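You operate a simulated robot arm through the tools that you are given. There is no shell and no other tool.

You are at the controls of a simulated robot arm. One attempt, no reset.

TASK
Mix the paste that the mixing card names.
Fine: try it on the tile; brown dipper for pigment, teal dipper for water, as the chart says; stir the plain pot smooth with the beige ball stick; the dab must stop between the two lines; hang the tools back, spill none.

It is judged by the outcome, as a careful person would: the job done as asked, and still so three seconds after it is handed in. It fails if anything else is knocked over, pushed out of place, dropped, spilled or broken.

THE ROBOT
A 6-joint arm with a two-finger gripper, fixed in place. Base frame: the origin is on the floor under the middle of its stand, x ahead of it, y to its left, z up; the work surface is at about z = 0.8. Readings come in m, rad, newtons and seconds.
It reaches about 1.572 m from its shoulder. Its first joint turns from -2.897 to 2.897 rad. Payload 2.45 kg.
The TCP is the grasp point between the finger pads, 0.02 m short of the fingertips. In the tool frame z runs along the fingers and y along their closing line. The gripper opens to 0.14 m; its body begins 0.168 m behind the TCP.
Orientation is that of the tool frame in the base frame, as a unit quaternion [x, y, z, w]. With the fingers straight down and closing along the base's y, the tool's x points along the base's -x, its y along +y and its z along -z.

THE INTERFACE
- The arm moves only by the tool servo_tool. Its argument "motion" is a list of rows, each a list of 7 numbers: the shift along the tool's x, y, z in units of 300 mm (1.0 is 300 mm), then the turn, a rotation vector about the tool's x, y, z in units of 90 degrees (1.0 is 90 degrees), then the gripper command, from -1 (shut) to 1 (fully open), values between in proportion. In form: [[x, y, z, ax, ay, az, fingers], ...]. A call has 1 to 20 rows; each row is the pose to reach, as a shift and turn from the pose commanded when the call began, along the tool's axes at that moment. A call with a number of a shift or a turn outside -1 to 1 is refused whole. A row lasts 0.2 s, in which the tool goes at most 0.05 m and 0.15 rad; a call with a longer step from one row to the next is refused whole, and so is a gripper value outside its range. Where a pose cannot be reached the arm comes as near as it can. A force on the tool above 40 N (or 10 N above the force at the start of the call, whichever is more), or a blocked arm, ends the call early, and 0.2 s more pass. Each finger travels about 0.045 m/s and halts on what it meets, pressing with about 31 N; the grip force reading is that of the motor and also rises with nothing between the fingers. The clock runs only during rows and for 0.2 s after the last one: add rows that repeat a pose to give the fingers time. The reply holds the time, the measured pose of the TCP, the force on the tool along the base axes, the opening and the grip force, in the units named above and with some noise, with the torque about the TCP (base axes, N m) and any sound that the robot's microphone picked up, and new pictures: "views" is both (left out), scene, wrist or none.
- Cameras (640 x 400 px; columns grow to the right, rows downward): "scene" is fixed at [0.0487, -0.4993, 1.6601]; the picture's right is [0.81, -0.58, 0.00], its down [-0.26, -0.36, -0.89] and it looks along [0.52, 0.73, -0.45] (base axes); focal length 331 px, centre (320, 200). "wrist" rides on the gripper at [0.078, 0.011, -0.209] in the tool frame; the picture's right is [-0.14, 0.99, 0.00], its down [-0.92, -0.13, -0.37] and it looks along [-0.36, -0.05, 0.93] (tool axes); focal length 280 px, centre (320, 200). There is no depth. A picture from a camera that has moved, and an enlarged one, comes with that camera's place and axes in the base frame and with its lens.
- enlarge(camera, box): a new picture of the part [left, top, right, bottom] of that camera's present view, enlarged. No time passes.
- close_job(): hands the job in; it is judged then, once.

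Places have to be worked out from the pictures, the camera data and where the tool is seen. Open the gripper and draw the arm clear of the work before you hand the job in, unless the task says otherwise.

The tools are called after "Request:" by a JSON object that holds its "api" and its "payload". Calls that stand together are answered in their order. servo_tool: Moves the arm, as the interface text tells. Its arguments: {"type":"object","properties":{"motion":{"type":"array","items":{"type":"array","items":{"type":"number"}}},"views":{"type":"string","enum":["both","scene","wrist","none"]}},"required":["motion"]} The other tools are called the same way: enlarge (camera, box) takes an enlarged picture of a part of a camera's view; close_job () hands the job in.

At the start:

```text
clock: 0.0
tool_pos: [0.6557, 0.4875, 1.1867]
tcp_rot: [0.0, 1.0, 0.0, 0.002]
contact_force: [-0.1, 0.2, 0.4]
wrist_torque: [0.0, -0.01, 0.0]
gripper_width: 0.14
grasp_force: 0.0
```

scene: 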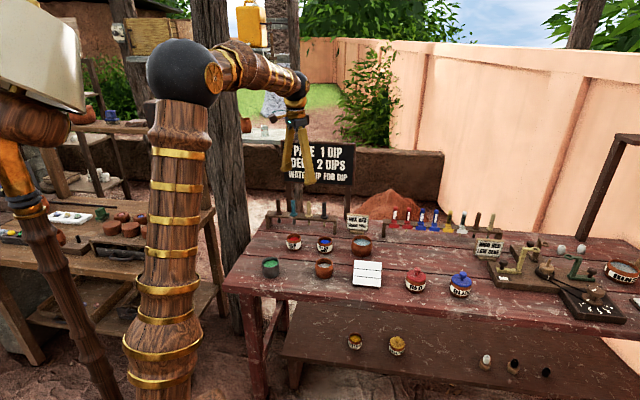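
wrist: 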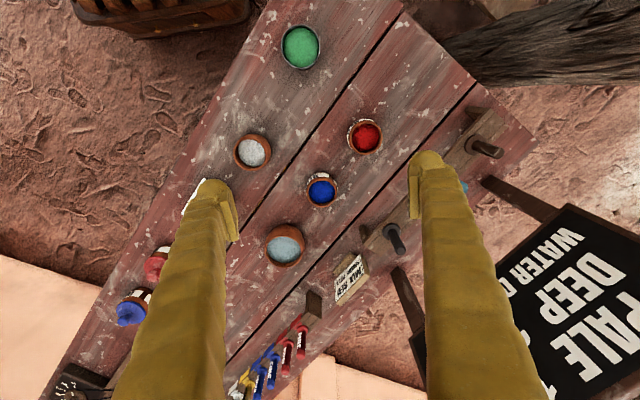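

I begin by enlarging the scene to read the cards, the chart and labels before moving.

Request:
{"api": "enlarge", "payload": {"camera": "scene", "box": [230, 190, 390, 300]}}

Request:
{"api": "enlarge", "payload": {"camera": "scene", "box": [260, 130, 380, 200]}}

Request:
{"api": "enlarge", "payload": {"camera": "scene", "box": [330, 190, 520, 310]}}

Request:
{"api": "enlarge", "payload": {"camera": "wrist", "box": [200, 0, 520, 200]}}

Request:
{"api": "enlarge", "payload": {"camera": "wrist", "box": [200, 180, 520, 400]}}

Request:
{"api": "enlarge", "payload": {"camera": "scene", "box": [460, 220, 640, 340]}}

```text
3.64 times, centred on (310, 245) of scene
camera zoom: at [0.0487, -0.4993, 1.6601], right [0.81, -0.58, 0.0], down [-0.26, -0.36, -0.89], along [0.52, 0.73, -0.45], focal length 1203 px, centre (356, 36)
```

zoom: 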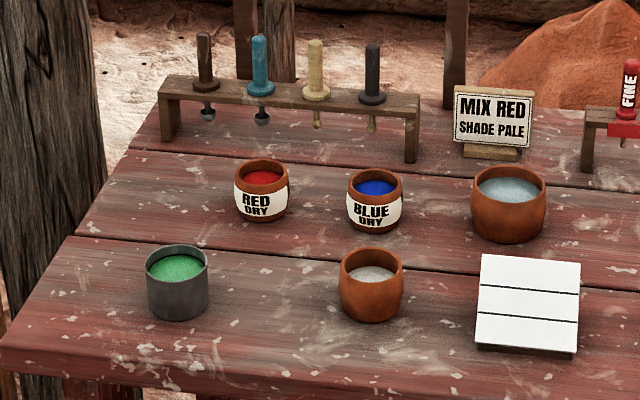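

```text
5.33 times, centred on (320, 165) of scene
camera zoom: at [0.0487, -0.4993, 1.6601], right [0.81, -0.58, 0.0], down [-0.26, -0.36, -0.89], along [0.52, 0.73, -0.45], focal length 1764 px, centre (320, 387)
```

zoom: 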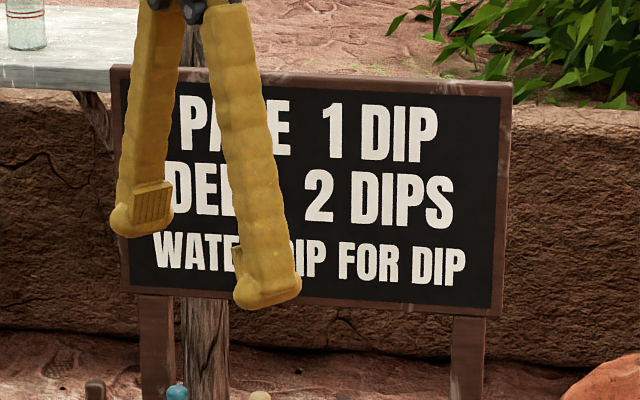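

```text
3.33 times, centred on (425, 250) of scene
camera zoom: at [0.0487, -0.4993, 1.6601], right [0.81, -0.58, 0.0], down [-0.26, -0.36, -0.89], along [0.52, 0.73, -0.45], focal length 1103 px, centre (-30, 33)
```

zoom: 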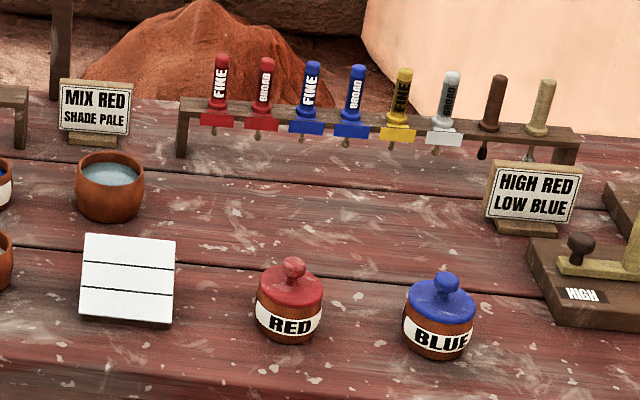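

```text
2.00 times, centred on (360, 100) of wrist
camera zoom: at [0.5802, 0.4978, 1.3949], right [0.14, 0.99, 0.0], down [0.92, -0.13, 0.37], along [0.37, -0.05, -0.93], focal length 561 px, centre (240, 400)
```

zoom: 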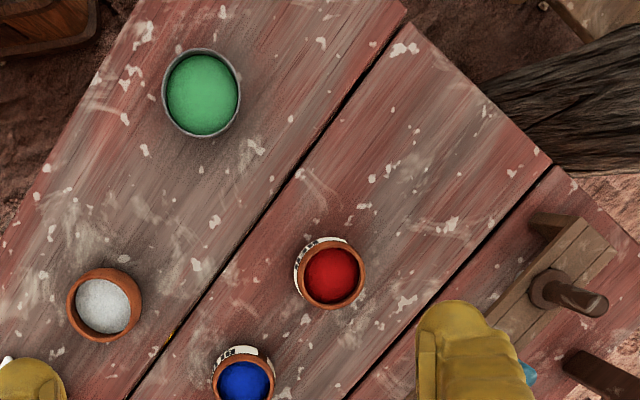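

```text
1.82 times, centred on (360, 290) of wrist
camera zoom: at [0.5802, 0.4978, 1.3949], right [0.14, 0.99, 0.0], down [0.92, -0.13, 0.37], along [0.37, -0.05, -0.93], focal length 510 px, centre (247, 36)
```

zoom: 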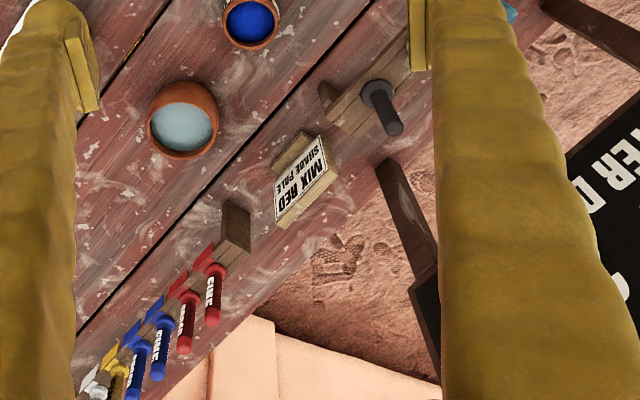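

```text
3.33 times, centred on (550, 280) of scene
camera zoom: at [0.0487, -0.4993, 1.6601], right [0.81, -0.58, 0.0], down [-0.26, -0.36, -0.89], along [0.52, 0.73, -0.45], focal length 1103 px, centre (-447, -67)
```

zoom: 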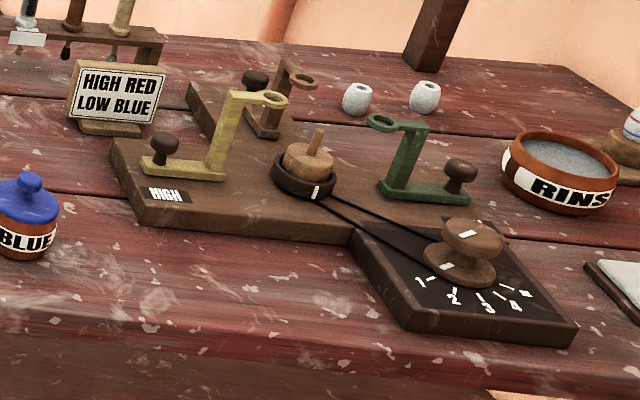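

The mixing card reads MIX RED, SHADE PALE, and the chart gives pale as 1 dip with water dip for dip. I'll zoom in on the tools, tile and sign before moving.

Request:
{"api": "enlarge", "payload": {"camera": "scene", "box": [265, 195, 345, 235]}}

Request:
{"api": "enlarge", "payload": {"camera": "scene", "box": [335, 225, 395, 295]}}

Request:
{"api": "enlarge", "payload": {"camera": "wrist", "box": [400, 100, 640, 400]}}

Request:
{"api": "enlarge", "payload": {"camera": "scene", "box": [0, 0, 330, 210]}}

Request:
{"api": "enlarge", "payload": {"camera": "scene", "box": [330, 310, 560, 400]}}

```text
8.00 times, centred on (305, 215) of scene
camera zoom: at [0.0487, -0.4993, 1.6601], right [0.81, -0.58, 0.0], down [-0.26, -0.36, -0.89], along [0.52, 0.73, -0.45], focal length 2647 px, centre (440, 80)
```

zoom: 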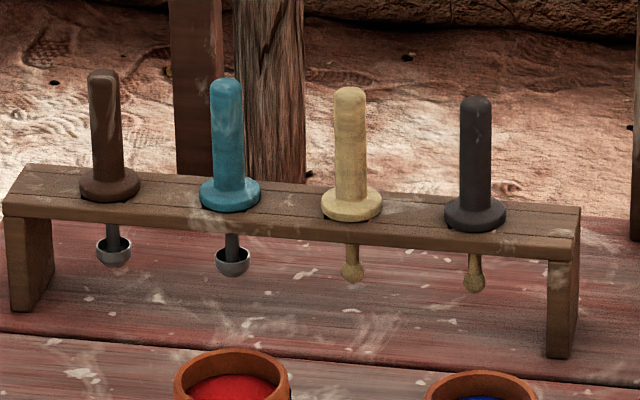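

```text
5.71 times, centred on (365, 260) of scene
camera zoom: at [0.0487, -0.4993, 1.6601], right [0.81, -0.58, 0.0], down [-0.26, -0.36, -0.89], along [0.52, 0.73, -0.45], focal length 1890 px, centre (63, -143)
```

zoom: 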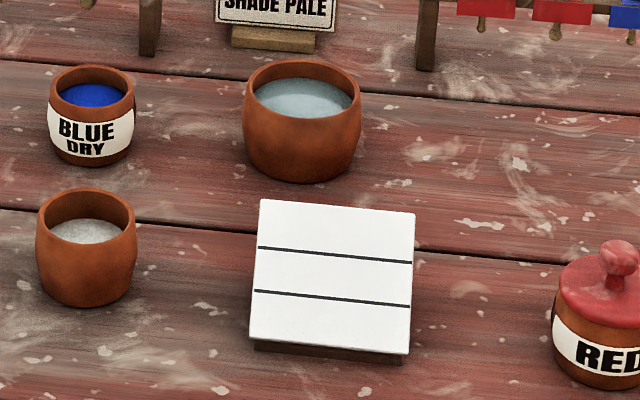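

```text
1.33 times, centred on (520, 250) of wrist
camera zoom: at [0.5802, 0.4978, 1.3949], right [0.14, 0.99, 0.0], down [0.92, -0.13, 0.37], along [0.37, -0.05, -0.93], focal length 374 px, centre (53, 133)
```

zoom: 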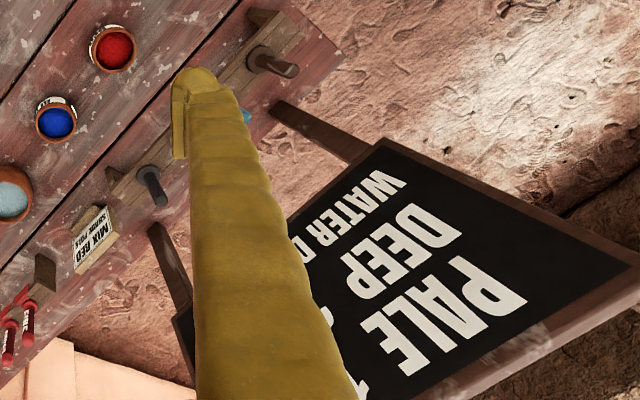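

```text
1.90 times, centred on (165, 105) of scene
camera zoom: at [0.0487, -0.4993, 1.6601], right [0.81, -0.58, 0.0], down [-0.26, -0.36, -0.89], along [0.52, 0.73, -0.45], focal length 630 px, centre (615, 381)
```

zoom: 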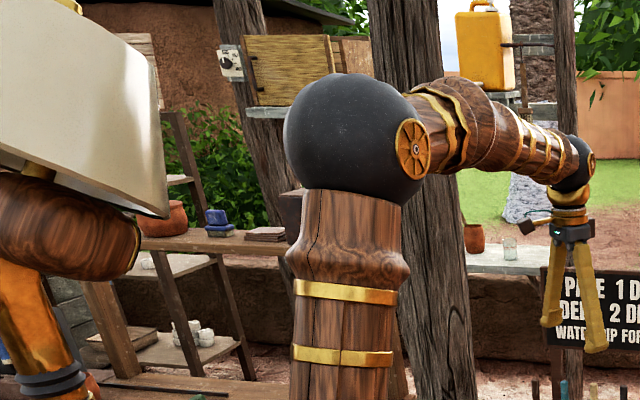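

```text
2.78 times, centred on (445, 355) of scene
camera zoom: at [0.0487, -0.4993, 1.6601], right [0.81, -0.58, 0.0], down [-0.26, -0.36, -0.89], along [0.52, 0.73, -0.45], focal length 921 px, centre (-28, -231)
```

zoom: 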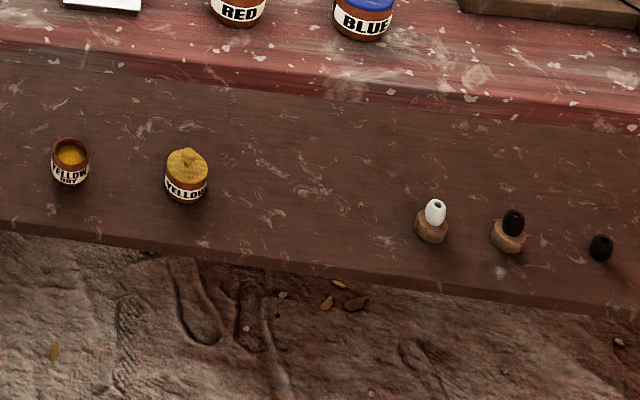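

The job is clear: one red dry dip with the brown dipper, one water dip with the teal one, stir with the beige stick, and dab the tile. The rack bar runs at −45° in the base frame, about 10 cm in front of the sign. I'll turn the gripper 45° so its fingers close across the bar, partly close it, and move in for a better look.

Request:
{"api": "servo_tool", "payload": {"motion": [[0, 0.061, 0.06, 0, 0, 0.0714, 0.3], [0, 0.122, 0.12, 0, 0, 0.1429, 0.1], [0, 0.182, 0.18, 0, 0, 0.2143, -0.143], [0, 0.243, 0.24, 0, 0, 0.2857, -0.143], [0, 0.304, 0.302, 0, 0, 0.3571, -0.143], [0, 0.365, 0.362, 0, 0, 0.4286, -0.143], [-0.006, 0.4257, 0.4223, 0, 0, 0.5, -0.143], [-0.006, 0.4257, 0.4223, 0, 0, 0.5, -0.143], [-0.006, 0.4257, 0.4223, 0, 0, 0.5, -0.143]]}}

```text
clock: 2.0
tool_pos: [0.6597, 0.6143, 1.06]
tcp_rot: [0.383, 0.924, 0.001, 0.0]
contact_force: [1.2, 0.3, 0.9]
wrist_torque: [0.01, -0.01, 0.02]
gripper_width: 0.06
grasp_force: 0.0
camera wrist: at [0.6133, 0.678, 1.2682], right [0.8, 0.6, 0.0], down [0.56, -0.74, 0.37], along [0.22, -0.29, -0.93], focal length 280 px, centre (320, 200)
```

scene: 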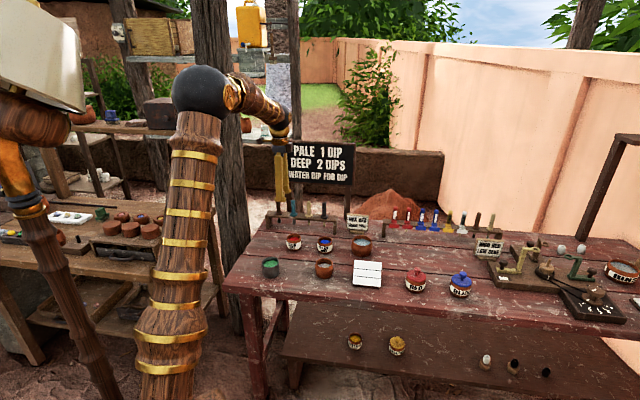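
wrist: 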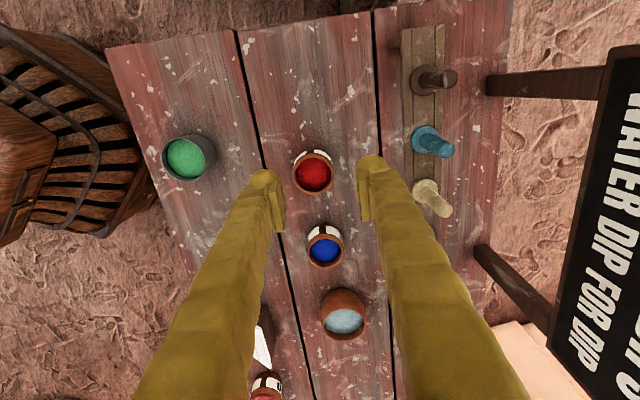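

The sign looks to be about 13 cm behind the bar with its bottom edge near z ≈ 0.99, and the rack is clearly in view. I'll enlarge the wrist view to locate the tools precisely.

Request:
{"api": "enlarge", "payload": {"camera": "wrist", "box": [380, 10, 500, 85]}}

Request:
{"api": "enlarge", "payload": {"camera": "wrist", "box": [380, 85, 540, 235]}}

Request:
{"api": "enlarge", "payload": {"camera": "scene", "box": [240, 180, 340, 250]}}

Request:
{"api": "enlarge", "payload": {"camera": "wrist", "box": [270, 120, 400, 350]}}

```text
5.33 times, centred on (440, 48) of wrist
camera zoom: at [0.6133, 0.678, 1.2682], right [0.8, 0.6, 0.0], down [0.56, -0.74, 0.37], along [0.22, -0.29, -0.93], focal length 1495 px, centre (-320, 1013)
```

zoom: 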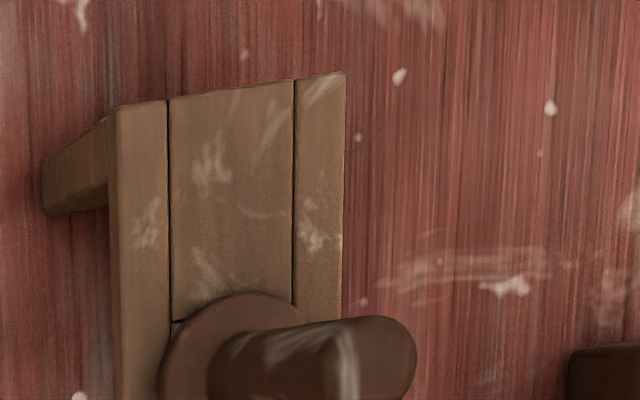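

```text
2.67 times, centred on (460, 160) of wrist
camera zoom: at [0.6133, 0.678, 1.2682], right [0.8, 0.6, 0.0], down [0.56, -0.74, 0.37], along [0.22, -0.29, -0.93], focal length 748 px, centre (-53, 307)
```

zoom: 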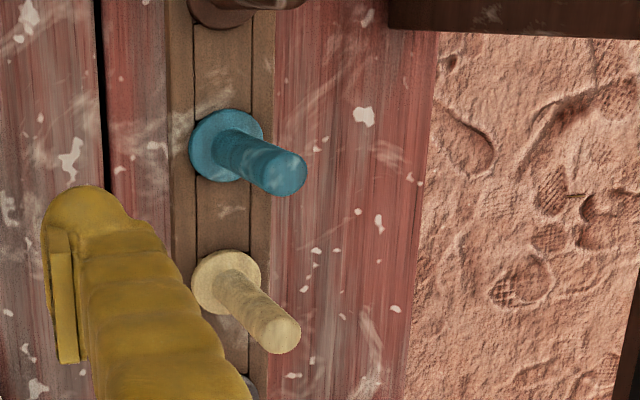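

```text
5.71 times, centred on (290, 215) of scene
camera zoom: at [0.0487, -0.4993, 1.6601], right [0.81, -0.58, 0.0], down [-0.26, -0.36, -0.89], along [0.52, 0.73, -0.45], focal length 1890 px, centre (491, 114)
```

zoom: 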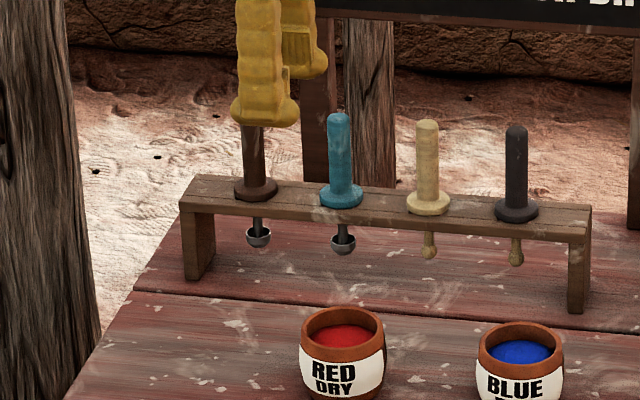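

```text
1.74 times, centred on (335, 235) of wrist
camera zoom: at [0.6133, 0.678, 1.2682], right [0.8, 0.6, 0.0], down [0.56, -0.74, 0.37], along [0.22, -0.29, -0.93], focal length 488 px, centre (294, 139)
```

zoom: 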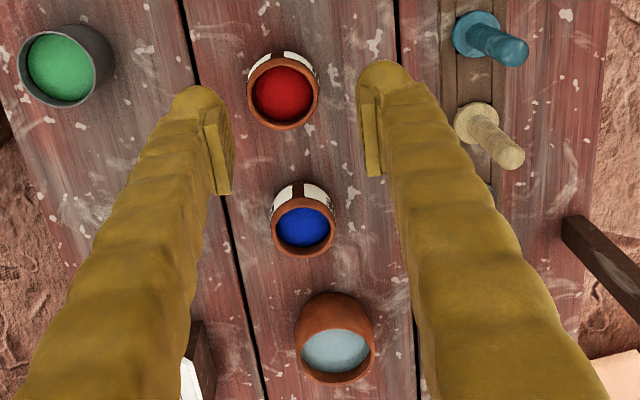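

From the wrist rays I place the tools on the line x+y ≈ 1.48: brown ≈ (0.714, 0.767), teal ≈ (0.768, 0.713) and beige ≈ (0.822, 0.659). The bar top is about z 0.87 and the handle tops about 0.953. I'll move above the brown dipper at z = 1.00 and check alignment.

Request:
{"api": "servo_tool", "payload": {"motion": [[0.045, 0.098, 0.04, 0, 0, 0, -0.143], [0.09, 0.196, 0.08, 0, 0, 0, -0.143], [0.136, 0.294, 0.12, 0, 0, 0, -0.143], [0.181, 0.392, 0.16, 0, 0, 0, -0.143], [0.226, 0.4895, 0.2, 0, 0, 0, -0.143], [0.226, 0.4895, 0.2, 0, 0, 0, -0.143], [0.226, 0.4895, 0.2, 0, 0, 0, -0.143]]}}

```text
clock: 3.6
tool_pos: [0.7177, 0.7656, 0.9992]
tcp_rot: [0.383, 0.924, 0.001, 0.001]
contact_force: [0.3, -0.8, 0.0]
wrist_torque: [-0.01, 0.03, 0.03]
gripper_width: 0.0599
grasp_force: 0.1
camera wrist: at [0.6707, 0.8292, 1.2086], right [0.8, 0.6, 0.0], down [0.56, -0.74, 0.37], along [0.22, -0.29, -0.93], focal length 280 px, centre (320, 200)
```

scene: 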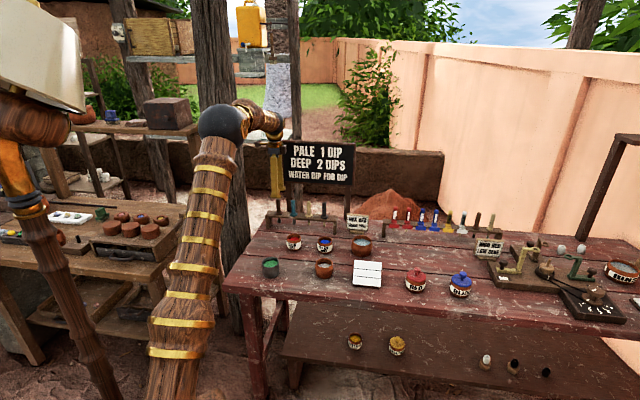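
wrist: 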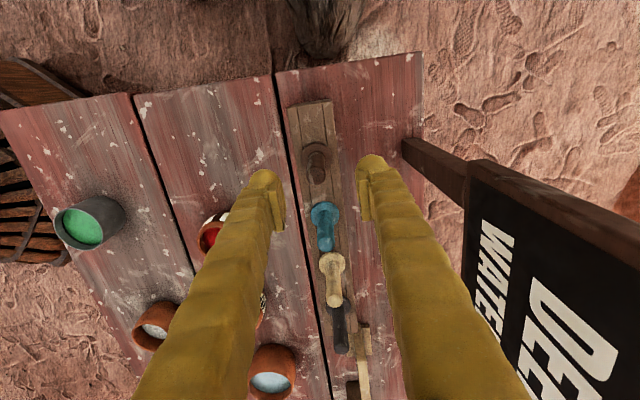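

The gripper is above the brown dipper. I'll enlarge the wrist view to check how the handle sits between the fingers.

Request:
{"api": "enlarge", "payload": {"camera": "wrist", "box": [240, 90, 400, 260]}}

Request:
{"api": "enlarge", "payload": {"camera": "scene", "box": [255, 140, 345, 230]}}

```text
2.35 times, centred on (320, 175) of wrist
camera zoom: at [0.6707, 0.8292, 1.2086], right [0.8, 0.6, 0.0], down [0.56, -0.74, 0.37], along [0.22, -0.29, -0.93], focal length 660 px, centre (320, 259)
```

zoom: 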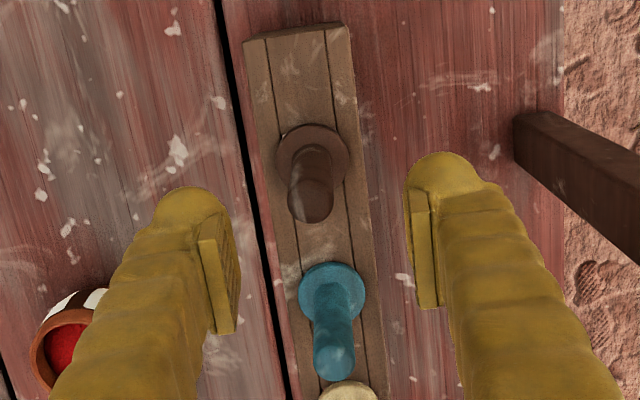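

```text
4.44 times, centred on (300, 185) of scene
camera zoom: at [0.0487, -0.4993, 1.6601], right [0.81, -0.58, 0.0], down [-0.26, -0.36, -0.89], along [0.52, 0.73, -0.45], focal length 1470 px, centre (409, 267)
```

zoom: 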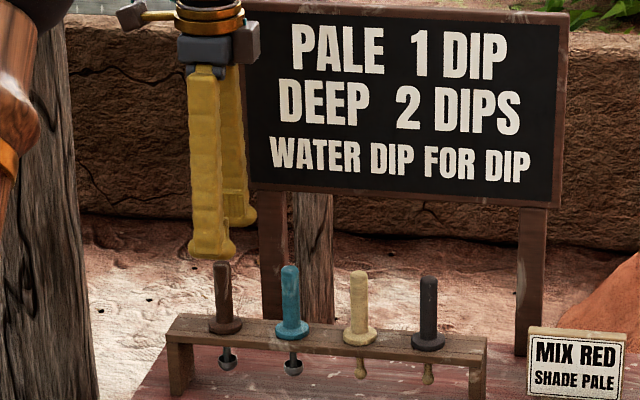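

The handle sits about 3 mm toward the robot and 2.5 mm toward the bar's left end from the grasp centre. I'll correct that, lower to z ≈ 0.92, and check again before closing.

Request:
{"api": "servo_tool", "payload": {"motion": [[0.008, -0.0107, 0.05, 0, 0, 0, -0.143], [0.008, -0.0107, 0.11, 0, 0, 0, -0.143], [0.008, -0.0107, 0.17, 0, 0, 0, -0.143], [0.008, -0.0107, 0.22, 0, 0, 0, -0.143], [0.008, -0.0107, 0.264, 0, 0, 0, -0.143], [0.008, -0.0107, 0.264, 0, 0, 0, -0.143], [0.008, -0.0107, 0.264, 0, 0, 0, -0.143]]}}

Request:
{"api": "enlarge", "payload": {"camera": "wrist", "box": [240, 90, 400, 260]}}

Request:
{"api": "enlarge", "payload": {"camera": "scene", "box": [255, 140, 345, 230]}}

```text
clock: 5.2
tool_pos: [0.7116, 0.7646, 0.9208]
tcp_rot: [0.383, 0.924, 0.001, 0.0]
contact_force: [0.0, 0.1, 0.7]
wrist_torque: [0.02, -0.01, -0.02]
gripper_width: 0.0601
grasp_force: 0.0
camera wrist: at [0.6652, 0.8289, 1.1286], right [0.8, 0.6, 0.0], down [0.56, -0.74, 0.37], along [0.22, -0.29, -0.93], focal length 280 px, centre (320, 200)
```

scene: 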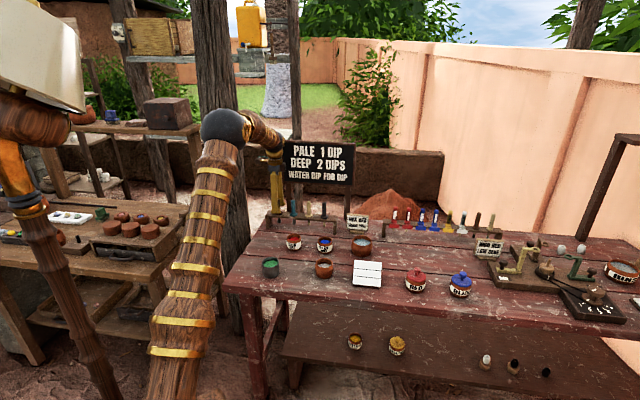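
wrist: 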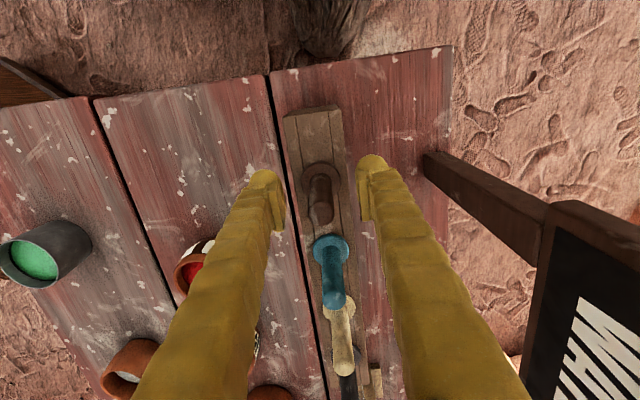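

```text
2.35 times, centred on (320, 175) of wrist
camera zoom: at [0.6652, 0.8289, 1.1286], right [0.8, 0.6, 0.0], down [0.56, -0.74, 0.37], along [0.22, -0.29, -0.93], focal length 660 px, centre (320, 259)
```

zoom: 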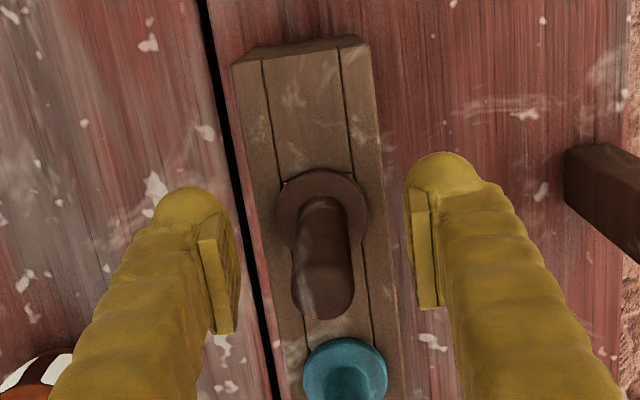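

```text
4.44 times, centred on (300, 185) of scene
camera zoom: at [0.0487, -0.4993, 1.6601], right [0.81, -0.58, 0.0], down [-0.26, -0.36, -0.89], along [0.52, 0.73, -0.45], focal length 1470 px, centre (409, 267)
```

zoom: 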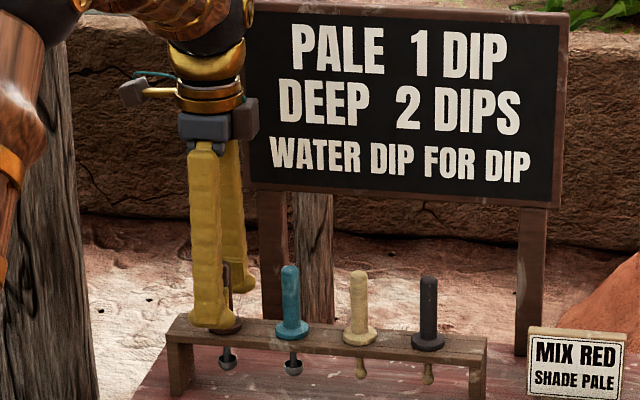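

The handle is now within about 1 mm of the grasp point. I'll close on it and check the grip.

Request:
{"api": "servo_tool", "payload": {"motion": [[0, 0, 0, 0, 0, 0, -1], [0, 0, 0, 0, 0, 0, -1], [0, 0, 0, 0, 0, 0, -1], [0, 0, 0, 0, 0, 0, -1], [0, 0, 0, 0, 0, 0, -1]], "views": "wrist"}}

Request:
{"api": "enlarge", "payload": {"camera": "wrist", "box": [240, 90, 400, 260]}}

```text
clock: 6.4
tool_pos: [0.7112, 0.7652, 0.9199]
tcp_rot: [0.382, 0.924, 0.002, 0.0]
contact_force: [0.7, 0.2, 0.1]
wrist_torque: [0.03, 0.04, -0.01]
gripper_width: 0.017
grasp_force: 31.6
camera wrist: at [0.6652, 0.8289, 1.1287], right [0.8, 0.6, 0.0], down [0.56, -0.74, 0.37], along [0.22, -0.29, -0.93], focal length 280 px, centre (320, 200)
```

wrist: 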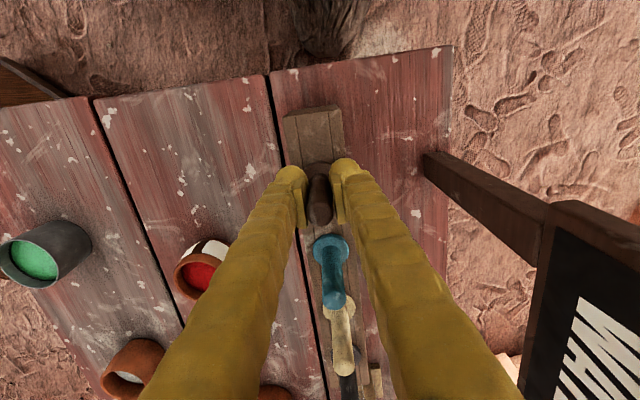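

```text
2.35 times, centred on (320, 175) of wrist
camera zoom: at [0.6652, 0.8289, 1.1287], right [0.8, 0.6, 0.0], down [0.56, -0.74, 0.37], along [0.22, -0.29, -0.93], focal length 660 px, centre (320, 259)
```

zoom: 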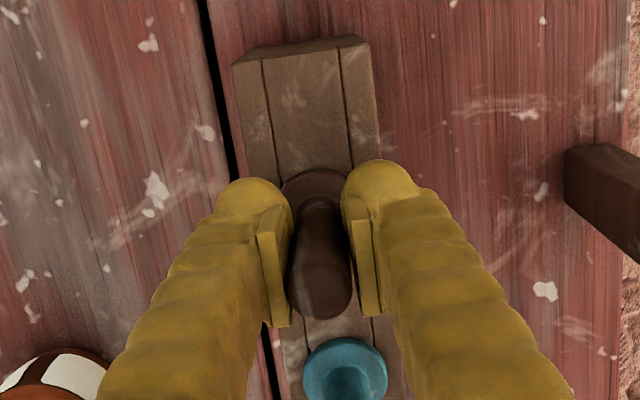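

Gripped (17 mm, 31.6 N). I'll lift the brown dipper straight up by 9 cm, slowly, so its cup comes clear of the bar.

Request:
{"api": "servo_tool", "payload": {"motion": [[0, 0, -0.03, 0, 0, 0, -1], [0, 0, -0.075, 0, 0, 0, -1], [0, 0, -0.12, 0, 0, 0, -1], [0, 0, -0.165, 0, 0, 0, -1], [0, 0, -0.21, 0, 0, 0, -1], [0, 0, -0.255, 0, 0, 0, -1], [0, 0, -0.3, 0, 0, 0, -1], [0, 0, -0.3, 0, 0, 0, -1]]}}

Request:
{"api": "enlarge", "payload": {"camera": "scene", "box": [255, 140, 345, 230]}}

Request:
{"api": "enlarge", "payload": {"camera": "wrist", "box": [240, 90, 400, 260]}}

```text
clock: 8.2
tool_pos: [0.7096, 0.7665, 1.0104]
tcp_rot: [0.383, 0.924, 0.001, 0.001]
contact_force: [-0.1, 0.5, -0.6]
wrist_torque: [0.02, 0.01, 0.04]
gripper_width: 0.0169
grasp_force: 31.2
camera wrist: at [0.664, 0.8292, 1.2196], right [0.8, 0.6, 0.0], down [0.56, -0.74, 0.37], along [0.22, -0.29, -0.93], focal length 280 px, centre (320, 200)
```

scene: 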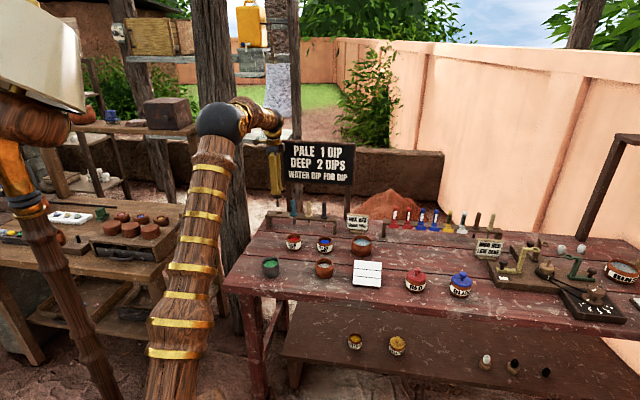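
wrist: 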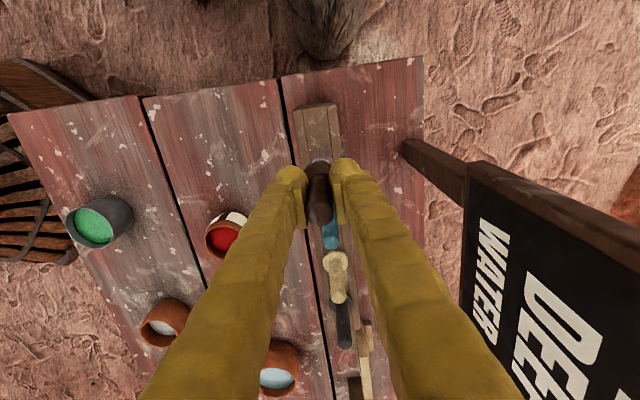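

```text
4.44 times, centred on (300, 185) of scene
camera zoom: at [0.0487, -0.4993, 1.6601], right [0.81, -0.58, 0.0], down [-0.26, -0.36, -0.89], along [0.52, 0.73, -0.45], focal length 1470 px, centre (409, 267)
```

zoom: 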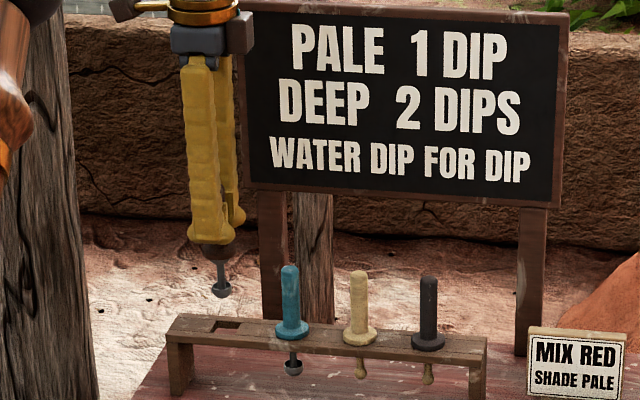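

```text
2.35 times, centred on (320, 175) of wrist
camera zoom: at [0.664, 0.8292, 1.2196], right [0.8, 0.6, 0.0], down [0.56, -0.74, 0.37], along [0.22, -0.29, -0.93], focal length 660 px, centre (320, 259)
```

zoom: 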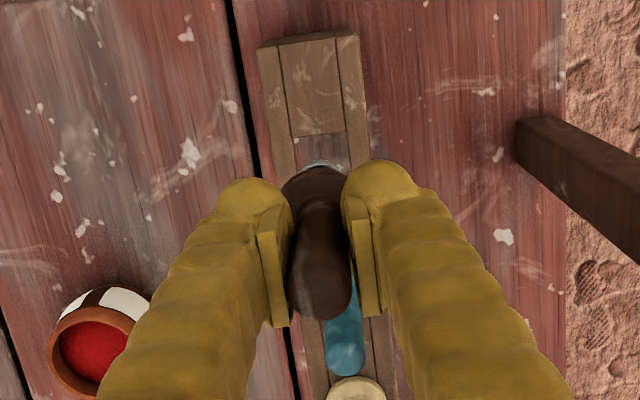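

The dipper is out, upright and firmly held, and the empty slot is visible. The RED DRY pot sits at about (0.679, 0.575) with its rim at z ≈ 0.85. I'll move toward the robot first, then right, to hover over it.

Request:
{"api": "servo_tool", "payload": {"motion": [[0, -0.1, 0, 0, 0, 0, -1], [0, -0.22, 0, 0, 0, 0, -1], [0, -0.34, 0, 0, 0, 0, -1], [0, -0.45, 0, 0, 0, 0, -1], [-0.08, -0.5273, 0, 0, 0, 0, -1], [-0.18, -0.5273, 0, 0, 0, 0, -1], [-0.29, -0.5273, 0, 0, 0, 0, -1], [-0.3743, -0.5273, 0, 0, 0, 0, -1], [-0.3743, -0.5273, 0, 0, 0, 0, -1], [-0.3743, -0.5273, 0, 0, 0, 0, -1]]}}

Request:
{"api": "enlarge", "payload": {"camera": "scene", "box": [260, 180, 350, 280]}}

Request:
{"api": "enlarge", "payload": {"camera": "wrist", "box": [220, 60, 420, 260]}}

```text
clock: 10.4
tool_pos: [0.6788, 0.5732, 1.0087]
tcp_rot: [0.383, 0.924, 0.001, 0.001]
contact_force: [0.2, 0.0, -0.8]
wrist_torque: [0.02, 0.01, 0.01]
gripper_width: 0.017
grasp_force: 31.1
camera wrist: at [0.6336, 0.6372, 1.2187], right [0.8, 0.6, 0.0], down [0.56, -0.74, 0.37], along [0.22, -0.29, -0.93], focal length 280 px, centre (320, 200)
```

scene: 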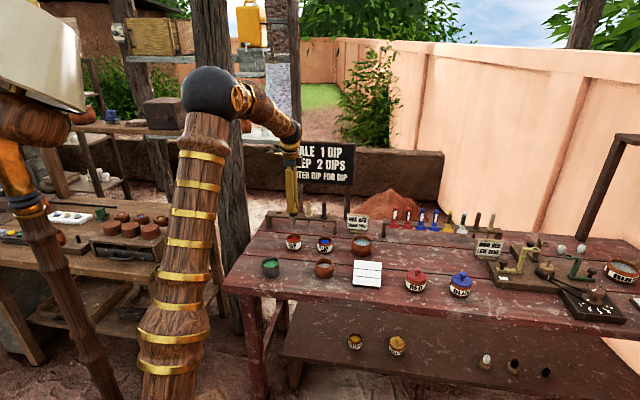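
wrist: 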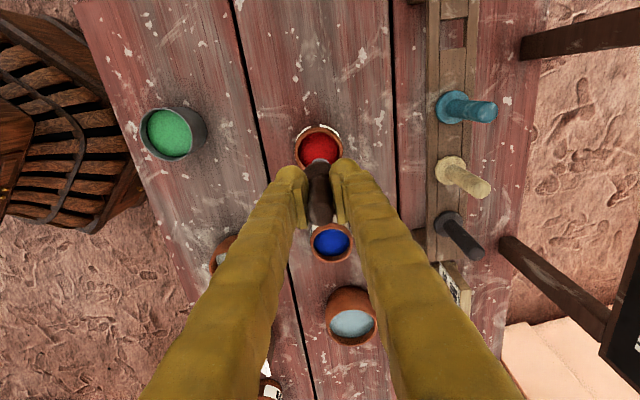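

```text
4.00 times, centred on (305, 230) of scene
camera zoom: at [0.0487, -0.4993, 1.6601], right [0.81, -0.58, 0.0], down [-0.26, -0.36, -0.89], along [0.52, 0.73, -0.45], focal length 1323 px, centre (380, 80)
```

zoom: 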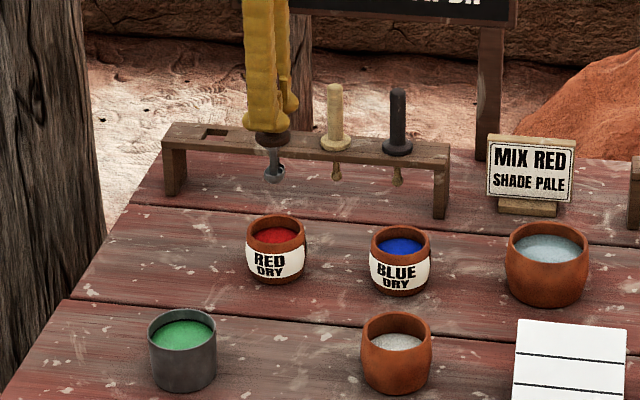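

```text
2.00 times, centred on (320, 160) of wrist
camera zoom: at [0.6336, 0.6372, 1.2187], right [0.8, 0.6, 0.0], down [0.56, -0.74, 0.37], along [0.22, -0.29, -0.93], focal length 561 px, centre (320, 280)
```

zoom: 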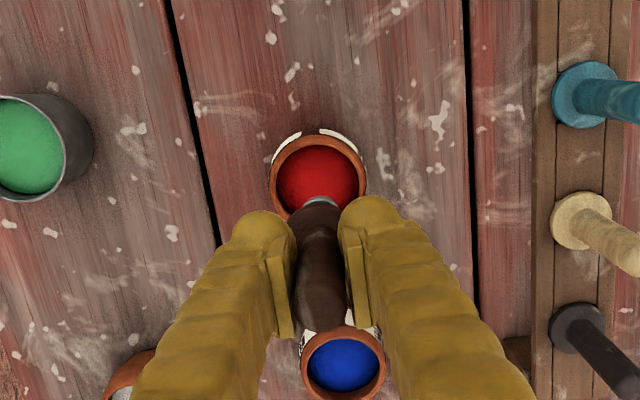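

The pot centre is about 5 mm left of the dipper axis. I'll correct by 4 mm and lower slowly so the cup goes under the red powder, watching the force.

Request:
{"api": "servo_tool", "payload": {"motion": [[0.013, 0, 0.03, 0, 0, 0, -1], [0.013, 0, 0.08, 0, 0, 0, -1], [0.013, 0, 0.13, 0, 0, 0, -1], [0.013, 0, 0.17, 0, 0, 0, -1], [0.013, 0, 0.2, 0, 0, 0, -1], [0.013, 0, 0.23, 0, 0, 0, -1], [0.013, 0, 0.255, 0, 0, 0, -1], [0.013, 0, 0.275, 0, 0, 0, -1], [0.013, 0, 0.29, 0, 0, 0, -1], [0.013, 0, 0.3057, 0, 0, 0, -1], [0.013, 0, 0.3057, 0, 0, 0, -1], [0.013, 0, 0.3057, 0, 0, 0, -1]]}}

Request:
{"api": "enlarge", "payload": {"camera": "scene", "box": [260, 200, 340, 260]}}

Request:
{"api": "enlarge", "payload": {"camera": "wrist", "box": [220, 60, 420, 260]}}

```text
clock: 13.0
tool_pos: [0.6769, 0.5763, 0.9185]
tcp_rot: [0.383, 0.924, 0.0, 0.001]
contact_force: [0.4, 0.1, -1.0]
wrist_torque: [0.0, -0.03, -0.01]
gripper_width: 0.017
grasp_force: 31.3
camera wrist: at [0.6305, 0.6396, 1.1276], right [0.8, 0.6, 0.0], down [0.56, -0.74, 0.37], along [0.22, -0.29, -0.93], focal length 280 px, centre (320, 200)
```

scene: 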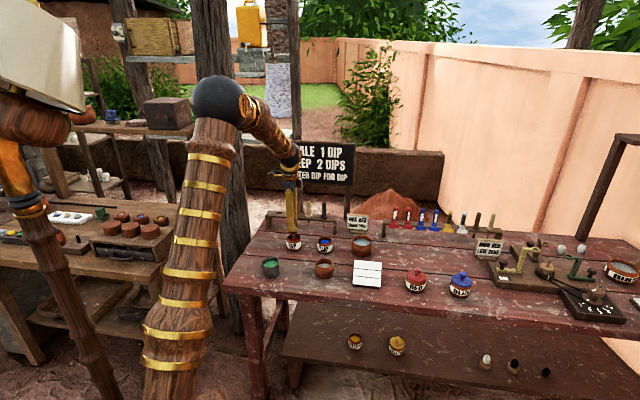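
wrist: 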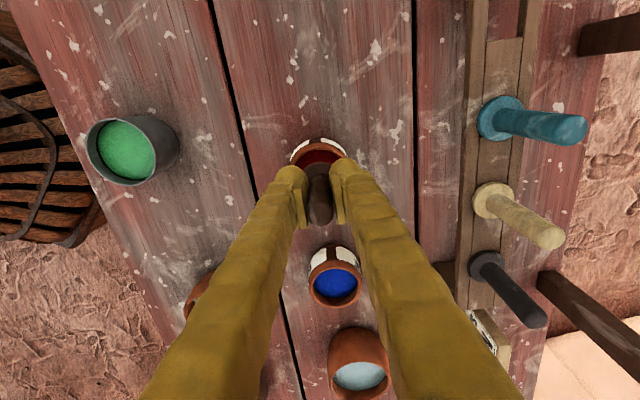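

```text
6.67 times, centred on (300, 230) of scene
camera zoom: at [0.0487, -0.4993, 1.6601], right [0.81, -0.58, 0.0], down [-0.26, -0.36, -0.89], along [0.52, 0.73, -0.45], focal length 2206 px, centre (453, 0)
```

zoom: 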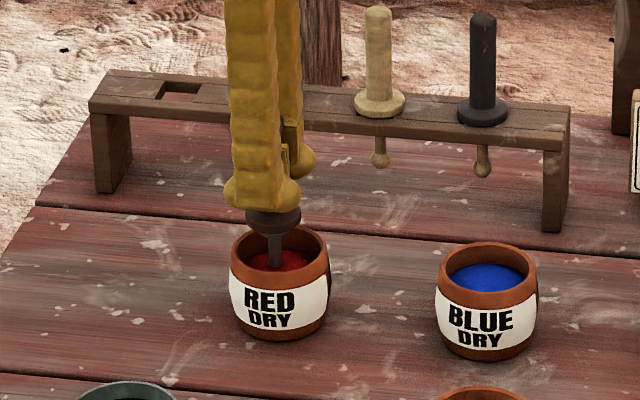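

```text
2.00 times, centred on (320, 160) of wrist
camera zoom: at [0.6305, 0.6396, 1.1276], right [0.8, 0.6, 0.0], down [0.56, -0.74, 0.37], along [0.22, -0.29, -0.93], focal length 561 px, centre (320, 280)
```

zoom: 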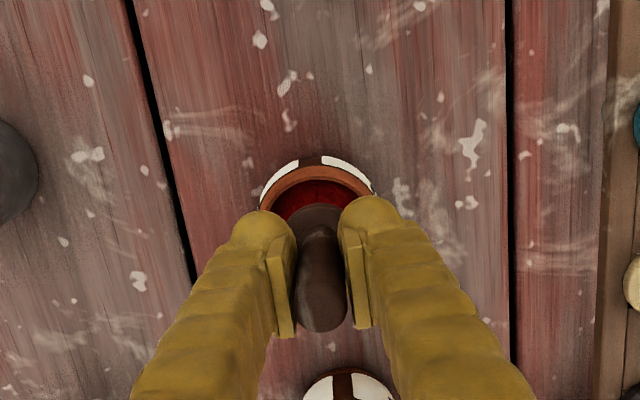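

The cup is under the red powder — only the shaft shows, with no contact force. I'll lift straight up slowly and keep it level.

Request:
{"api": "servo_tool", "payload": {"motion": [[0, 0, -0.02, 0, 0, 0, -1], [0, 0, -0.04, 0, 0, 0, -1], [0, 0, -0.065, 0, 0, 0, -1], [0, 0, -0.09, 0, 0, 0, -1], [0, 0, -0.12, 0, 0, 0, -1], [0, 0, -0.15, 0, 0, 0, -1], [0, 0, -0.18, 0, 0, 0, -1], [0, 0, -0.21, 0, 0, 0, -1], [0, 0, -0.24, 0, 0, 0, -1], [0, 0, -0.27, 0, 0, 0, -1], [0, 0, -0.27, 0, 0, 0, -1], [0, 0, -0.27, 0, 0, 0, -1]]}}

Request:
{"api": "enlarge", "payload": {"camera": "scene", "box": [260, 190, 340, 260]}}

Request:
{"api": "enlarge", "payload": {"camera": "wrist", "box": [270, 110, 370, 210]}}

```text
clock: 15.6
tool_pos: [0.6768, 0.5769, 0.9991]
tcp_rot: [0.383, 0.924, 0.001, 0.0]
contact_force: [0.0, -1.0, -1.0]
wrist_torque: [0.01, 0.01, -0.01]
gripper_width: 0.0166
grasp_force: 31.0
camera wrist: at [0.6291, 0.6408, 1.2083], right [0.8, 0.6, 0.0], down [0.56, -0.74, 0.37], along [0.22, -0.29, -0.93], focal length 280 px, centre (320, 200)
```

scene: 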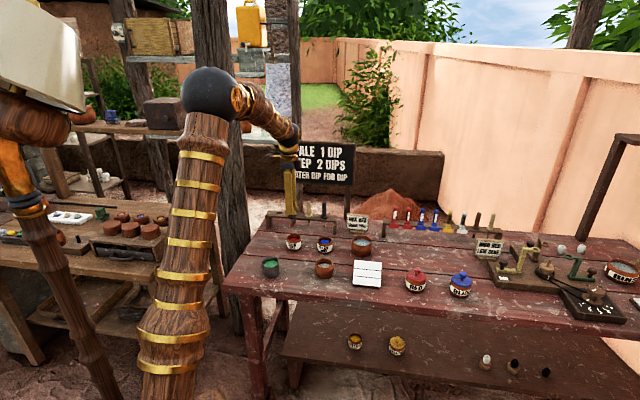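
wrist: 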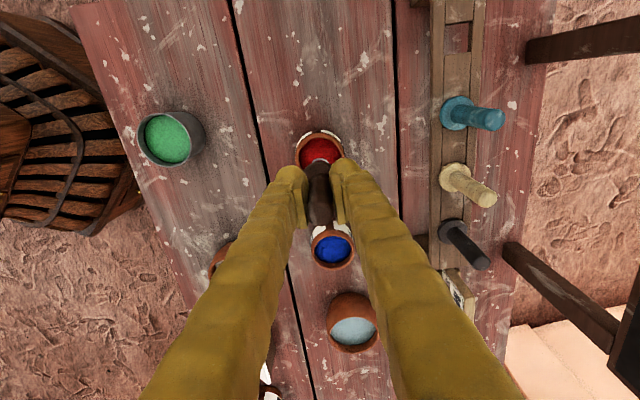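

```text
5.71 times, centred on (300, 225) of scene
camera zoom: at [0.0487, -0.4993, 1.6601], right [0.81, -0.58, 0.0], down [-0.26, -0.36, -0.89], along [0.52, 0.73, -0.45], focal length 1890 px, centre (434, 57)
```

zoom: 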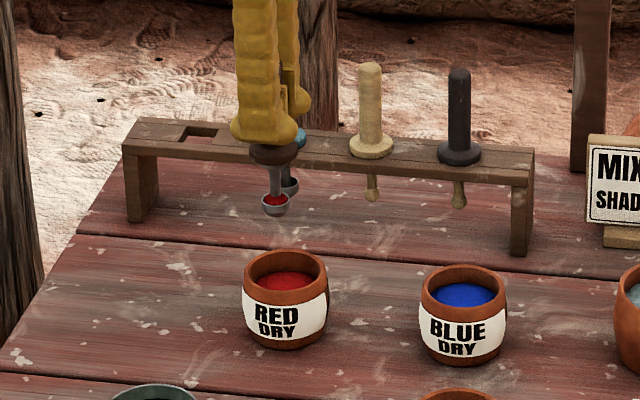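

```text
4.00 times, centred on (320, 160) of wrist
camera zoom: at [0.6291, 0.6408, 1.2083], right [0.8, 0.6, 0.0], down [0.56, -0.74, 0.37], along [0.22, -0.29, -0.93], focal length 1122 px, centre (320, 360)
```

zoom: 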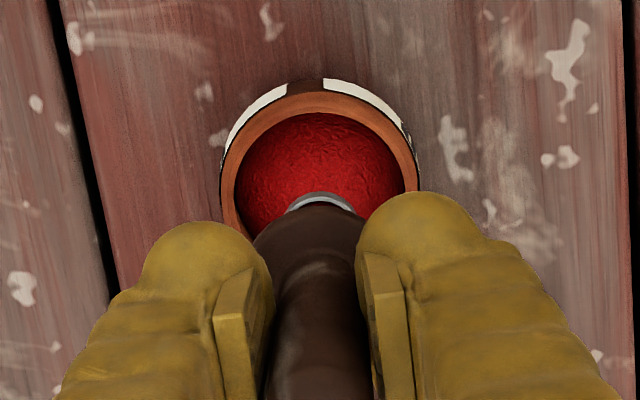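

The cup holds red powder. The plain pot is at about (0.676, 0.350), so I'll carry the dipper there level and smoothly at the same height.

Request:
{"api": "servo_tool", "payload": {"motion": [[-0.015, -0.015, 0, 0, 0, 0, -1], [-0.05, -0.05, 0, 0, 0, 0, -1], [-0.1, -0.1, 0, 0, 0, 0, -1], [-0.16, -0.16, 0, 0, 0, 0, -1], [-0.225, -0.225, 0, 0, 0, 0, -1], [-0.29, -0.29, 0, 0, 0, 0, -1], [-0.355, -0.356, 0, 0, 0, 0, -1], [-0.415, -0.416, 0, 0, 0, 0, -1], [-0.465, -0.467, 0, 0, 0, 0, -1], [-0.505, -0.507, 0, 0, 0, 0, -1], [-0.528, -0.53, 0, 0, 0, 0, -1], [-0.536, -0.5383, 0, 0, 0, 0, -1], [-0.536, -0.5383, 0, 0, 0, 0, -1], [-0.536, -0.5383, 0, 0, 0, 0, -1]]}}

Request:
{"api": "enlarge", "payload": {"camera": "scene", "box": [270, 190, 390, 290]}}

Request:
{"api": "enlarge", "payload": {"camera": "wrist", "box": [220, 60, 420, 260]}}

```text
clock: 18.6
tool_pos: [0.6753, 0.3488, 1.0006]
tcp_rot: [0.383, 0.924, 0.001, 0.001]
contact_force: [-0.2, 0.6, -0.1]
wrist_torque: [0.0, 0.0, 0.02]
gripper_width: 0.017
grasp_force: 30.9
camera wrist: at [0.6296, 0.4124, 1.2085], right [0.8, 0.6, 0.0], down [0.56, -0.74, 0.37], along [0.22, -0.29, -0.93], focal length 280 px, centre (320, 200)
```

scene: 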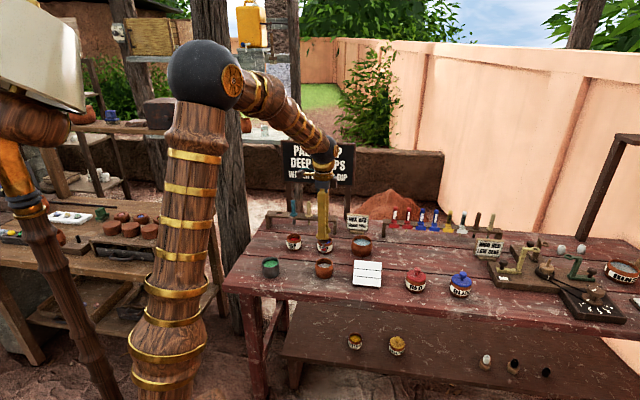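
wrist: 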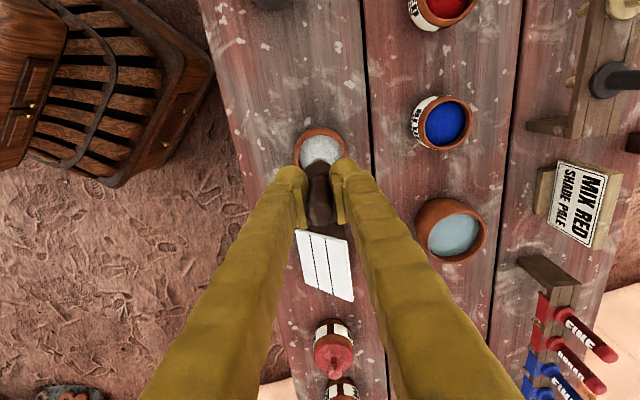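

```text
4.00 times, centred on (330, 240) of scene
camera zoom: at [0.0487, -0.4993, 1.6601], right [0.81, -0.58, 0.0], down [-0.26, -0.36, -0.89], along [0.52, 0.73, -0.45], focal length 1323 px, centre (280, 40)
```

zoom: 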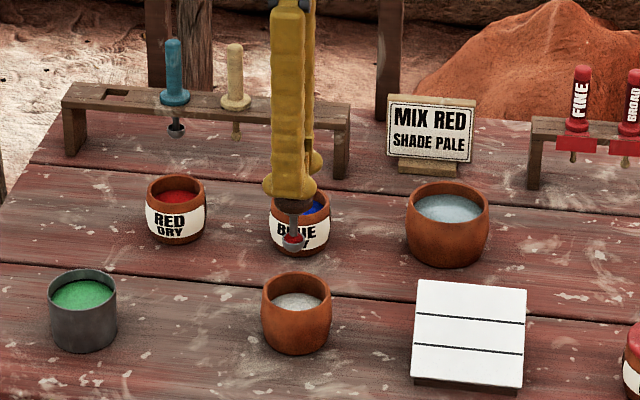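

```text
2.00 times, centred on (320, 160) of wrist
camera zoom: at [0.6296, 0.4124, 1.2085], right [0.8, 0.6, 0.0], down [0.56, -0.74, 0.37], along [0.22, -0.29, -0.93], focal length 561 px, centre (320, 280)
```

zoom: 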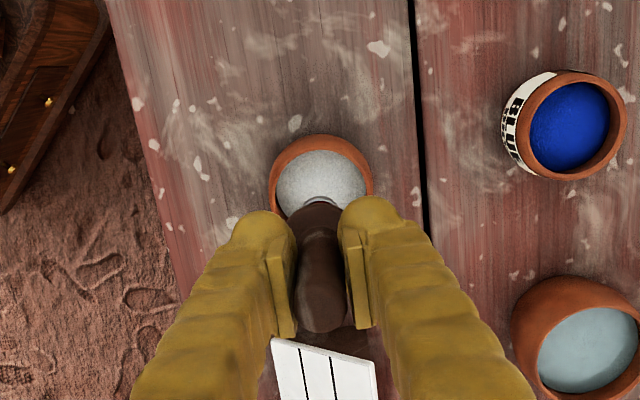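

The dipper hovers over the plain pot, cup still full and level. I'll turn the gripper −45° about the vertical first, to see how the wrist takes the turn needed for pouring.

Request:
{"api": "servo_tool", "payload": {"motion": [[0, 0, 0, 0, 0, -0.04, -1], [0, 0, 0, 0, 0, -0.1, -1], [0, 0, 0, 0, 0, -0.17, -1], [0, 0, 0, 0, 0, -0.24, -1], [0, 0, 0, 0, 0, -0.31, -1], [0, 0, 0, 0, 0, -0.38, -1], [0, 0, 0, 0, 0, -0.44, -1], [0, 0, 0, 0, 0, -0.48, -1], [0, 0, 0, 0, 0, -0.5, -1], [0, 0, 0, 0, 0, -0.5, -1]], "views": "scene"}}

```text
clock: 20.8
tool_pos: [0.6752, 0.3476, 0.9991]
tcp_rot: [-0.001, 1.0, 0.001, 0.001]
contact_force: [0.1, -0.1, -0.3]
wrist_torque: [-0.01, 0.03, -0.04]
gripper_width: 0.0167
grasp_force: 31.2
```

scene: 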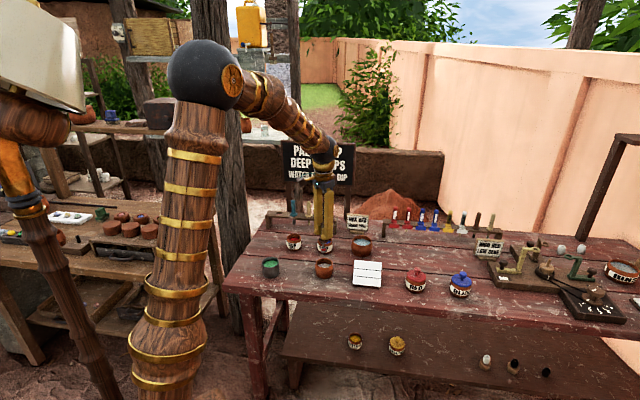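

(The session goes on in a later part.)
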